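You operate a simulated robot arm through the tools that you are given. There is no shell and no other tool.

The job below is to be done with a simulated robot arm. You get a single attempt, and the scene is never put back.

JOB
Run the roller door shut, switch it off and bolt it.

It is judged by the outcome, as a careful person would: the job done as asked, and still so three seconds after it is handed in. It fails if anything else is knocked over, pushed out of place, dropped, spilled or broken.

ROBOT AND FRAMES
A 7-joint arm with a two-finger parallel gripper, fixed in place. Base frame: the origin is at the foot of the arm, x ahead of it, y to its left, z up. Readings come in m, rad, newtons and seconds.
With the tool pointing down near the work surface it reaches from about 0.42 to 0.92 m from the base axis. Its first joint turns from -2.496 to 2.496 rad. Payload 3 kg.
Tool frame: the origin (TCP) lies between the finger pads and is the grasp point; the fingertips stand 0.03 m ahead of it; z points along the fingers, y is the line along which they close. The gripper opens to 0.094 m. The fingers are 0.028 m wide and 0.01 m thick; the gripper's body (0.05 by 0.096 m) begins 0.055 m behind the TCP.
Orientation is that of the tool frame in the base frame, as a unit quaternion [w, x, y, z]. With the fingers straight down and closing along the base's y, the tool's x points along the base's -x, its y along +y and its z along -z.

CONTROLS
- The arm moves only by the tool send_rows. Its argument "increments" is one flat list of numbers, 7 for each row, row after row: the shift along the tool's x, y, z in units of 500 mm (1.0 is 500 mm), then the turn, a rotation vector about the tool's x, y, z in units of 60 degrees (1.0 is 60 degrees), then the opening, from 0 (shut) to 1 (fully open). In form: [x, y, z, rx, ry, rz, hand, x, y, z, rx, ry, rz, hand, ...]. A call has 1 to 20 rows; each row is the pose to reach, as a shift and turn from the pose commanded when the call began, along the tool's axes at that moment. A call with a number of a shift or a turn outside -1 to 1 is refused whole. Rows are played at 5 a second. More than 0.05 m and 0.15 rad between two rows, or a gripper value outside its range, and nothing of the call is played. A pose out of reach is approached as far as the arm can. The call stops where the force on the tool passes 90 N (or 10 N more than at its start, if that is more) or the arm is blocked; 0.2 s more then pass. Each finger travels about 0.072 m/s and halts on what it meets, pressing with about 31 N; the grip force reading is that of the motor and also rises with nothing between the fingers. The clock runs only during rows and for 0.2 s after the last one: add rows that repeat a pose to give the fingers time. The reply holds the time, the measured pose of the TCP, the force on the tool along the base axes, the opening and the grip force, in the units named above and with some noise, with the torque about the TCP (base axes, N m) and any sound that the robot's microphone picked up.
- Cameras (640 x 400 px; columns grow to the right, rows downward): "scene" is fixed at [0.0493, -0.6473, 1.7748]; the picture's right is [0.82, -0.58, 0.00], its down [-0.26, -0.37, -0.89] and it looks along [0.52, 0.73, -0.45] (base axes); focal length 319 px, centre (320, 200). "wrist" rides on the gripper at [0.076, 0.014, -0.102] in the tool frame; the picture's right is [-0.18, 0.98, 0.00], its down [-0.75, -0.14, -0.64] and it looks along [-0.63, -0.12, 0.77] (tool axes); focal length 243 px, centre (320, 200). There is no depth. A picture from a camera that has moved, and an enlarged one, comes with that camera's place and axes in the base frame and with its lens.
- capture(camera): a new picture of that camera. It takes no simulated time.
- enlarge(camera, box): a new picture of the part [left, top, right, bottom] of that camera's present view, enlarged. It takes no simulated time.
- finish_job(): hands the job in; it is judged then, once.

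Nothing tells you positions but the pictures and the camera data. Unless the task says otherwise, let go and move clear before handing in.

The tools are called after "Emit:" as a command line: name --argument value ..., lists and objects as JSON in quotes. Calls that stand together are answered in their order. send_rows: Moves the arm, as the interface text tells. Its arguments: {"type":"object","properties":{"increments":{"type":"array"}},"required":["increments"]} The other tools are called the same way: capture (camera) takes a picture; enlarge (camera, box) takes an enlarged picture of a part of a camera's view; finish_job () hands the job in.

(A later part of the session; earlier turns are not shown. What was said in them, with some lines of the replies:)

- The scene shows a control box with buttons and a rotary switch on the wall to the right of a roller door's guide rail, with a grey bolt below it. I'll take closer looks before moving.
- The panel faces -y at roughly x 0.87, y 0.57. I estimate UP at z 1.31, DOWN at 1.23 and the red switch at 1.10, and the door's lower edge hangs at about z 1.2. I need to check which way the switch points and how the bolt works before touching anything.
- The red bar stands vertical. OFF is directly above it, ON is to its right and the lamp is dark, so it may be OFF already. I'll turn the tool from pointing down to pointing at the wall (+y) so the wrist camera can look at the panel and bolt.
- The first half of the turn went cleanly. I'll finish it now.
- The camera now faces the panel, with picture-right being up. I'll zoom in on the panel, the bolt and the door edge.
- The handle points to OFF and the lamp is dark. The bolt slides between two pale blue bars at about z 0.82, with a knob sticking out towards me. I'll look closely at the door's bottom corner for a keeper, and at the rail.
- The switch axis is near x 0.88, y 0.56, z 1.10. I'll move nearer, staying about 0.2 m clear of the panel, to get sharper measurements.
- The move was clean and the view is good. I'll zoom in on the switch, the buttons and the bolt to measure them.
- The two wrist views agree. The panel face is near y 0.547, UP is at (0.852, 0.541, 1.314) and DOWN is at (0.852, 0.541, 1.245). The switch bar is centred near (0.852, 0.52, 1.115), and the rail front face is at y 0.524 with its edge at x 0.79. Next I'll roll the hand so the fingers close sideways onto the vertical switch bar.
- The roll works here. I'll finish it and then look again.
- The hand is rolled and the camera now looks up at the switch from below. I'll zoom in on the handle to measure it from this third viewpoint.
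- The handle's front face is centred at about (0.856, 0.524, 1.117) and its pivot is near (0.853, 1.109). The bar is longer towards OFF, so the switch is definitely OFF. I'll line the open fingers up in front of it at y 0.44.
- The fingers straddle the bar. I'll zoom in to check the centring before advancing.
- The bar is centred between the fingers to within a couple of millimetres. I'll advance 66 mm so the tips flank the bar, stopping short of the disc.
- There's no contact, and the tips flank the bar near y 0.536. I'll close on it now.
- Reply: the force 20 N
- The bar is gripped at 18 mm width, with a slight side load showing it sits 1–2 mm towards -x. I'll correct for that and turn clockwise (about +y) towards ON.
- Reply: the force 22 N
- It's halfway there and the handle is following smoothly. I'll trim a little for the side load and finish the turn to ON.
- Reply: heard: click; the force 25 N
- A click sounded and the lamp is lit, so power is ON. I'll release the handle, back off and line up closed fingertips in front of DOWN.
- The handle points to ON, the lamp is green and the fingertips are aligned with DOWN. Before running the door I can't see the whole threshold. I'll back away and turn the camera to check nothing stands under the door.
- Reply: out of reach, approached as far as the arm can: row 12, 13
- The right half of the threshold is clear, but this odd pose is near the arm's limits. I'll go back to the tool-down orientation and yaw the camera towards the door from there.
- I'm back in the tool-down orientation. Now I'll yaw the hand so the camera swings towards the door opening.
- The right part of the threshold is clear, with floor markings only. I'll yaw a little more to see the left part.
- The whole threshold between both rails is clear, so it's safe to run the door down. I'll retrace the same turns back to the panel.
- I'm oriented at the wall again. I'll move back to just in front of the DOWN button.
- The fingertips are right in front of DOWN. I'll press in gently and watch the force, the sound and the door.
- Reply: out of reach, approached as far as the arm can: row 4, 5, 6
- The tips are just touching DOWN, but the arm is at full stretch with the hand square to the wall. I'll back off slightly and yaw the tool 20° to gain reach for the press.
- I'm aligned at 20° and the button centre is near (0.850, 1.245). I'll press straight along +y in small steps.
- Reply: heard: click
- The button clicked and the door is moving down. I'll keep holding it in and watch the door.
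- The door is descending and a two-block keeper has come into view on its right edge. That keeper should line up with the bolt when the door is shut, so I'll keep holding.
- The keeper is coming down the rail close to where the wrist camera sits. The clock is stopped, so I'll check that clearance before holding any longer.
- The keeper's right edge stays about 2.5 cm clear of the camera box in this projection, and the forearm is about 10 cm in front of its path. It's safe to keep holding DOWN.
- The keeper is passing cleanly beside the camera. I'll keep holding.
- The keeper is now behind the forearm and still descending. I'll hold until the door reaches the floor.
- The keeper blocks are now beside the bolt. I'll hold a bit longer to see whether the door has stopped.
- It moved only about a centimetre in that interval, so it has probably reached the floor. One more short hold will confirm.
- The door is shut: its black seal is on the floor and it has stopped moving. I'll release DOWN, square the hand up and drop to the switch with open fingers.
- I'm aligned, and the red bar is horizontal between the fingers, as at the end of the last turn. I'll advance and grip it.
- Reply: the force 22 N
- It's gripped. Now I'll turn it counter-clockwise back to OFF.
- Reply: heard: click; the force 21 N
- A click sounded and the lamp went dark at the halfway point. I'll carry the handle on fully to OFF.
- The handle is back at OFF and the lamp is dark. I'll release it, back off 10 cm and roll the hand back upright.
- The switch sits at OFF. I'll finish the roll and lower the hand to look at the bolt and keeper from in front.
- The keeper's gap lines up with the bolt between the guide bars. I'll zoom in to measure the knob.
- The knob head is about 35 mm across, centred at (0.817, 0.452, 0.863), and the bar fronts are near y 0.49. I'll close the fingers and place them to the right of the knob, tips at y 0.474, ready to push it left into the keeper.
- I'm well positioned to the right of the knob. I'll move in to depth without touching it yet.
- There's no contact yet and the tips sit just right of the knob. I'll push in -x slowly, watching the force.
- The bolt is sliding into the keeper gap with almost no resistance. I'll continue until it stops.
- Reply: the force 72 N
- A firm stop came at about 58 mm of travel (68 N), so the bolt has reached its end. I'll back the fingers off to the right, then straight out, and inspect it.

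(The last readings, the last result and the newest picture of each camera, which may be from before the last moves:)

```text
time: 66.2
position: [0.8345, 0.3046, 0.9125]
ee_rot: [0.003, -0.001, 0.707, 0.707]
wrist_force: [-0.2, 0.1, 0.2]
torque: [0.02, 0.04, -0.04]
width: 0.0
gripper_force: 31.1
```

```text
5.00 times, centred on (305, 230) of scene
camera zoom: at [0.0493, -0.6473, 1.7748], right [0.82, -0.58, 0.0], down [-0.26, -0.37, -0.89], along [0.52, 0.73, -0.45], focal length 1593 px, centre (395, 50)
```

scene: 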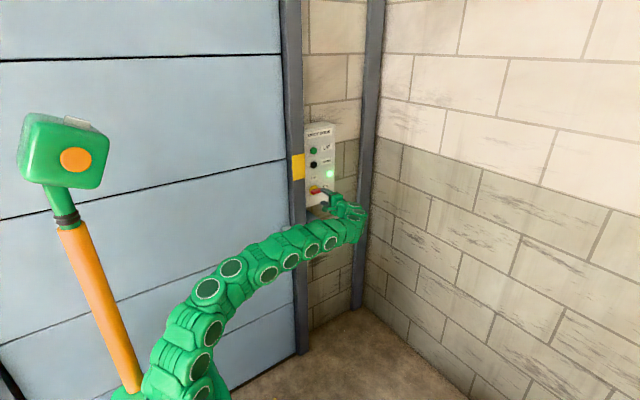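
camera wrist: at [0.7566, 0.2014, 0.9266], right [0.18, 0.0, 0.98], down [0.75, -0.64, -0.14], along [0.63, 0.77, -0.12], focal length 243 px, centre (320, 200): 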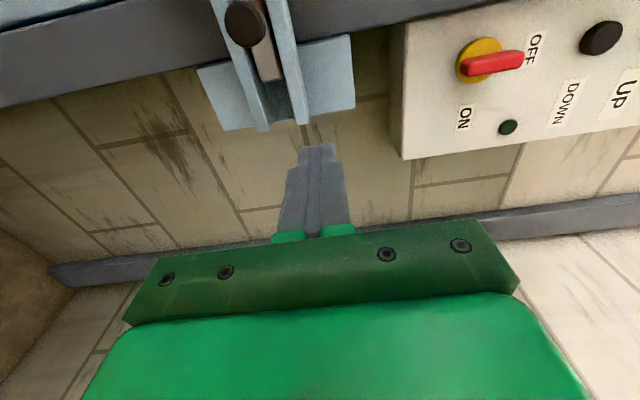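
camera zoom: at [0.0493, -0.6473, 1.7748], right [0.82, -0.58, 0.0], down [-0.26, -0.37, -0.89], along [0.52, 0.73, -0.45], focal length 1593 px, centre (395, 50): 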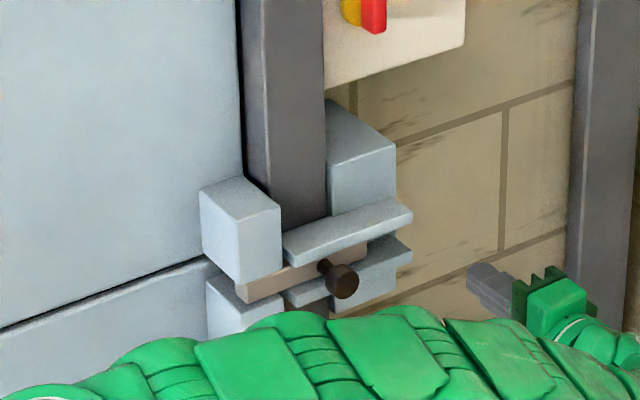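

The bolt now spans the keeper gap between both blocks. I'll move the arm clear and take a final look at everything.

Emit:
send_rows --increments '[0, 0, -0.06, 0, 0, 0, 0, 0.03, 0.02, -0.12, 0, 0, 0, 0, 0.09, 0.06, -0.17, 0, 0, 0, 0, 0.15, 0.11, -0.21, 0, 0, 0, 0, 0.21, 0.16, -0.25, 0, 0, 0, 0, 0.27, 0.21, -0.29, 0, 0, 0, 0, 0.33, 0.26, -0.33, 0, 0, 0, 0, 0.39, 0.31, -0.37, 0, 0, 0, 0, 0.45, 0.36, -0.4, 0, 0, 0, 0, 0.45, 0.36, -0.4, 0, 0, 0, 0]'

Emit:
capture --camera "scene"

Emit:
enlarge --camera "scene" --box '[270, 200, 345, 270]'

Emit:
capture --camera "wrist"

```text
time: 68.4
position: [0.6078, 0.1048, 1.0927]
ee_rot: [0.003, -0.001, 0.707, 0.707]
wrist_force: [-1.2, 0.3, -0.3]
torque: [0.03, 0.01, -0.01]
width: 0.0
gripper_force: 30.8
```

```text
taken
```

scene: 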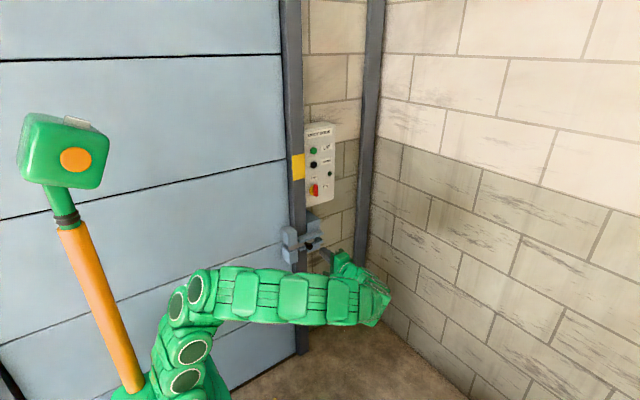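

```text
5.71 times, centred on (308, 235) of scene
camera zoom: at [0.0493, -0.6473, 1.7748], right [0.82, -0.58, 0.0], down [-0.26, -0.37, -0.89], along [0.52, 0.73, -0.45], focal length 1821 px, centre (391, 0)
```

zoom: 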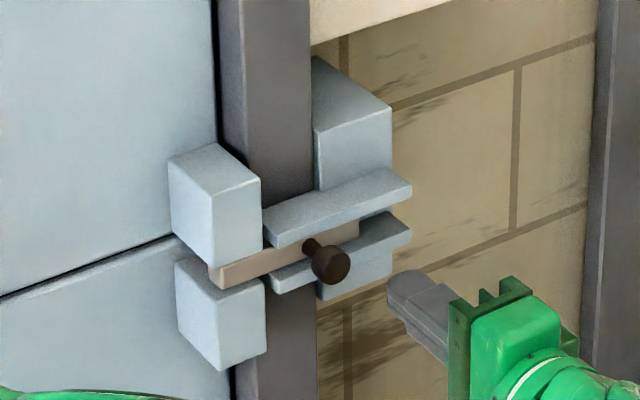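

```text
taken
camera wrist: at [0.5296, 0.0012, 1.1056], right [0.18, 0.0, 0.98], down [0.75, -0.64, -0.14], along [0.63, 0.77, -0.11], focal length 243 px, centre (320, 200)
```

wrist: 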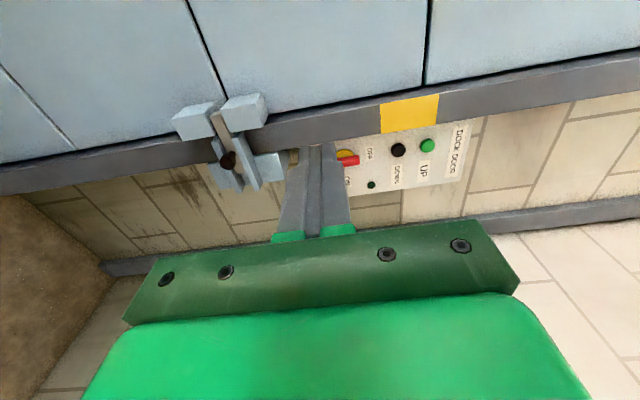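

The bolt lies across both keeper blocks and the arm is clear. One last zoom on the bolt, the switch and the door foot.

Emit:
enlarge --camera "wrist" --box '[160, 80, 300, 200]'

Emit:
enlarge --camera "scene" --box '[295, 120, 345, 210]'

Emit:
enlarge --camera "scene" --box '[200, 300, 340, 400]'

```text
3.33 times, centred on (230, 140) of wrist
camera zoom: at [0.5296, 0.0012, 1.1056], right [0.18, 0.0, 0.98], down [0.75, -0.64, -0.14], along [0.63, 0.77, -0.11], focal length 809 px, centre (620, 400)
```

zoom: 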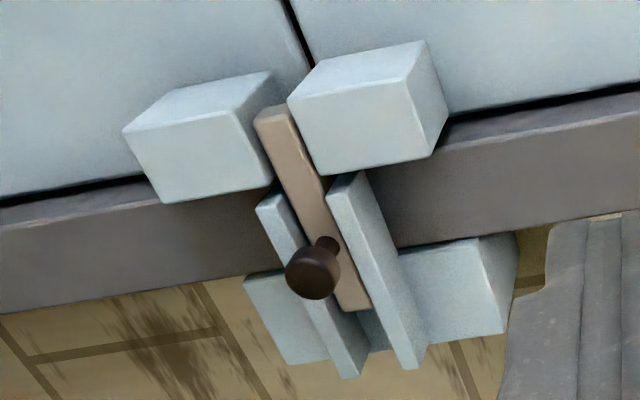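

```text
4.44 times, centred on (320, 165) of scene
camera zoom: at [0.0493, -0.6473, 1.7748], right [0.82, -0.58, 0.0], down [-0.26, -0.37, -0.89], along [0.52, 0.73, -0.45], focal length 1416 px, centre (320, 356)
```

zoom: 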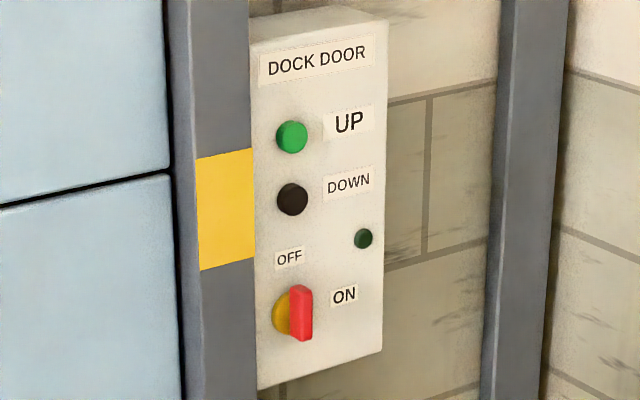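

```text
4.00 times, centred on (270, 350) of scene
camera zoom: at [0.0493, -0.6473, 1.7748], right [0.82, -0.58, 0.0], down [-0.26, -0.37, -0.89], along [0.52, 0.73, -0.45], focal length 1275 px, centre (520, -400)
```

zoom: 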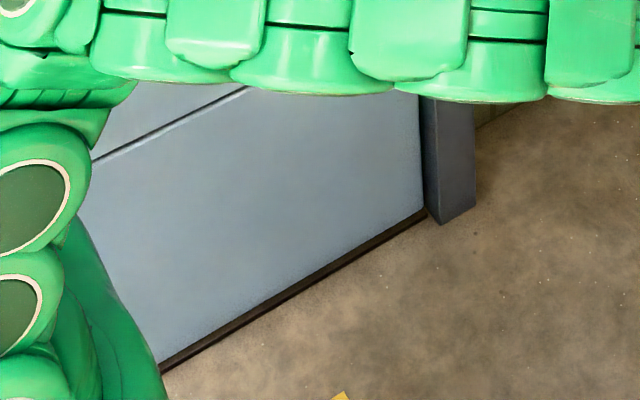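

The door's seal is on the floor, the switch points to OFF with the lamp dark, and the bolt runs through the keeper gap. The arm is clear and nothing else has moved, so I'm handing the job in.

Emit:
finish_job

```text
The job is handed in.
```

The roller door is shut, switched off and bolted, and I've handed the job in. No verdict has come back yet.

- **Door:** The switch was off at the start, so I turned it on first. I checked that nothing stood under the door, then held DOWN until it stopped with its seal on the floor.
- **Switch:** The handle is back at OFF and the panel lamp is dark.
- **Bolt:** I slid it about 58 mm until it hit a firm stop. It now sits between the two keeper blocks on the door's edge.

The arm is clear of the door and panel. I saw nothing else moved or knocked over.
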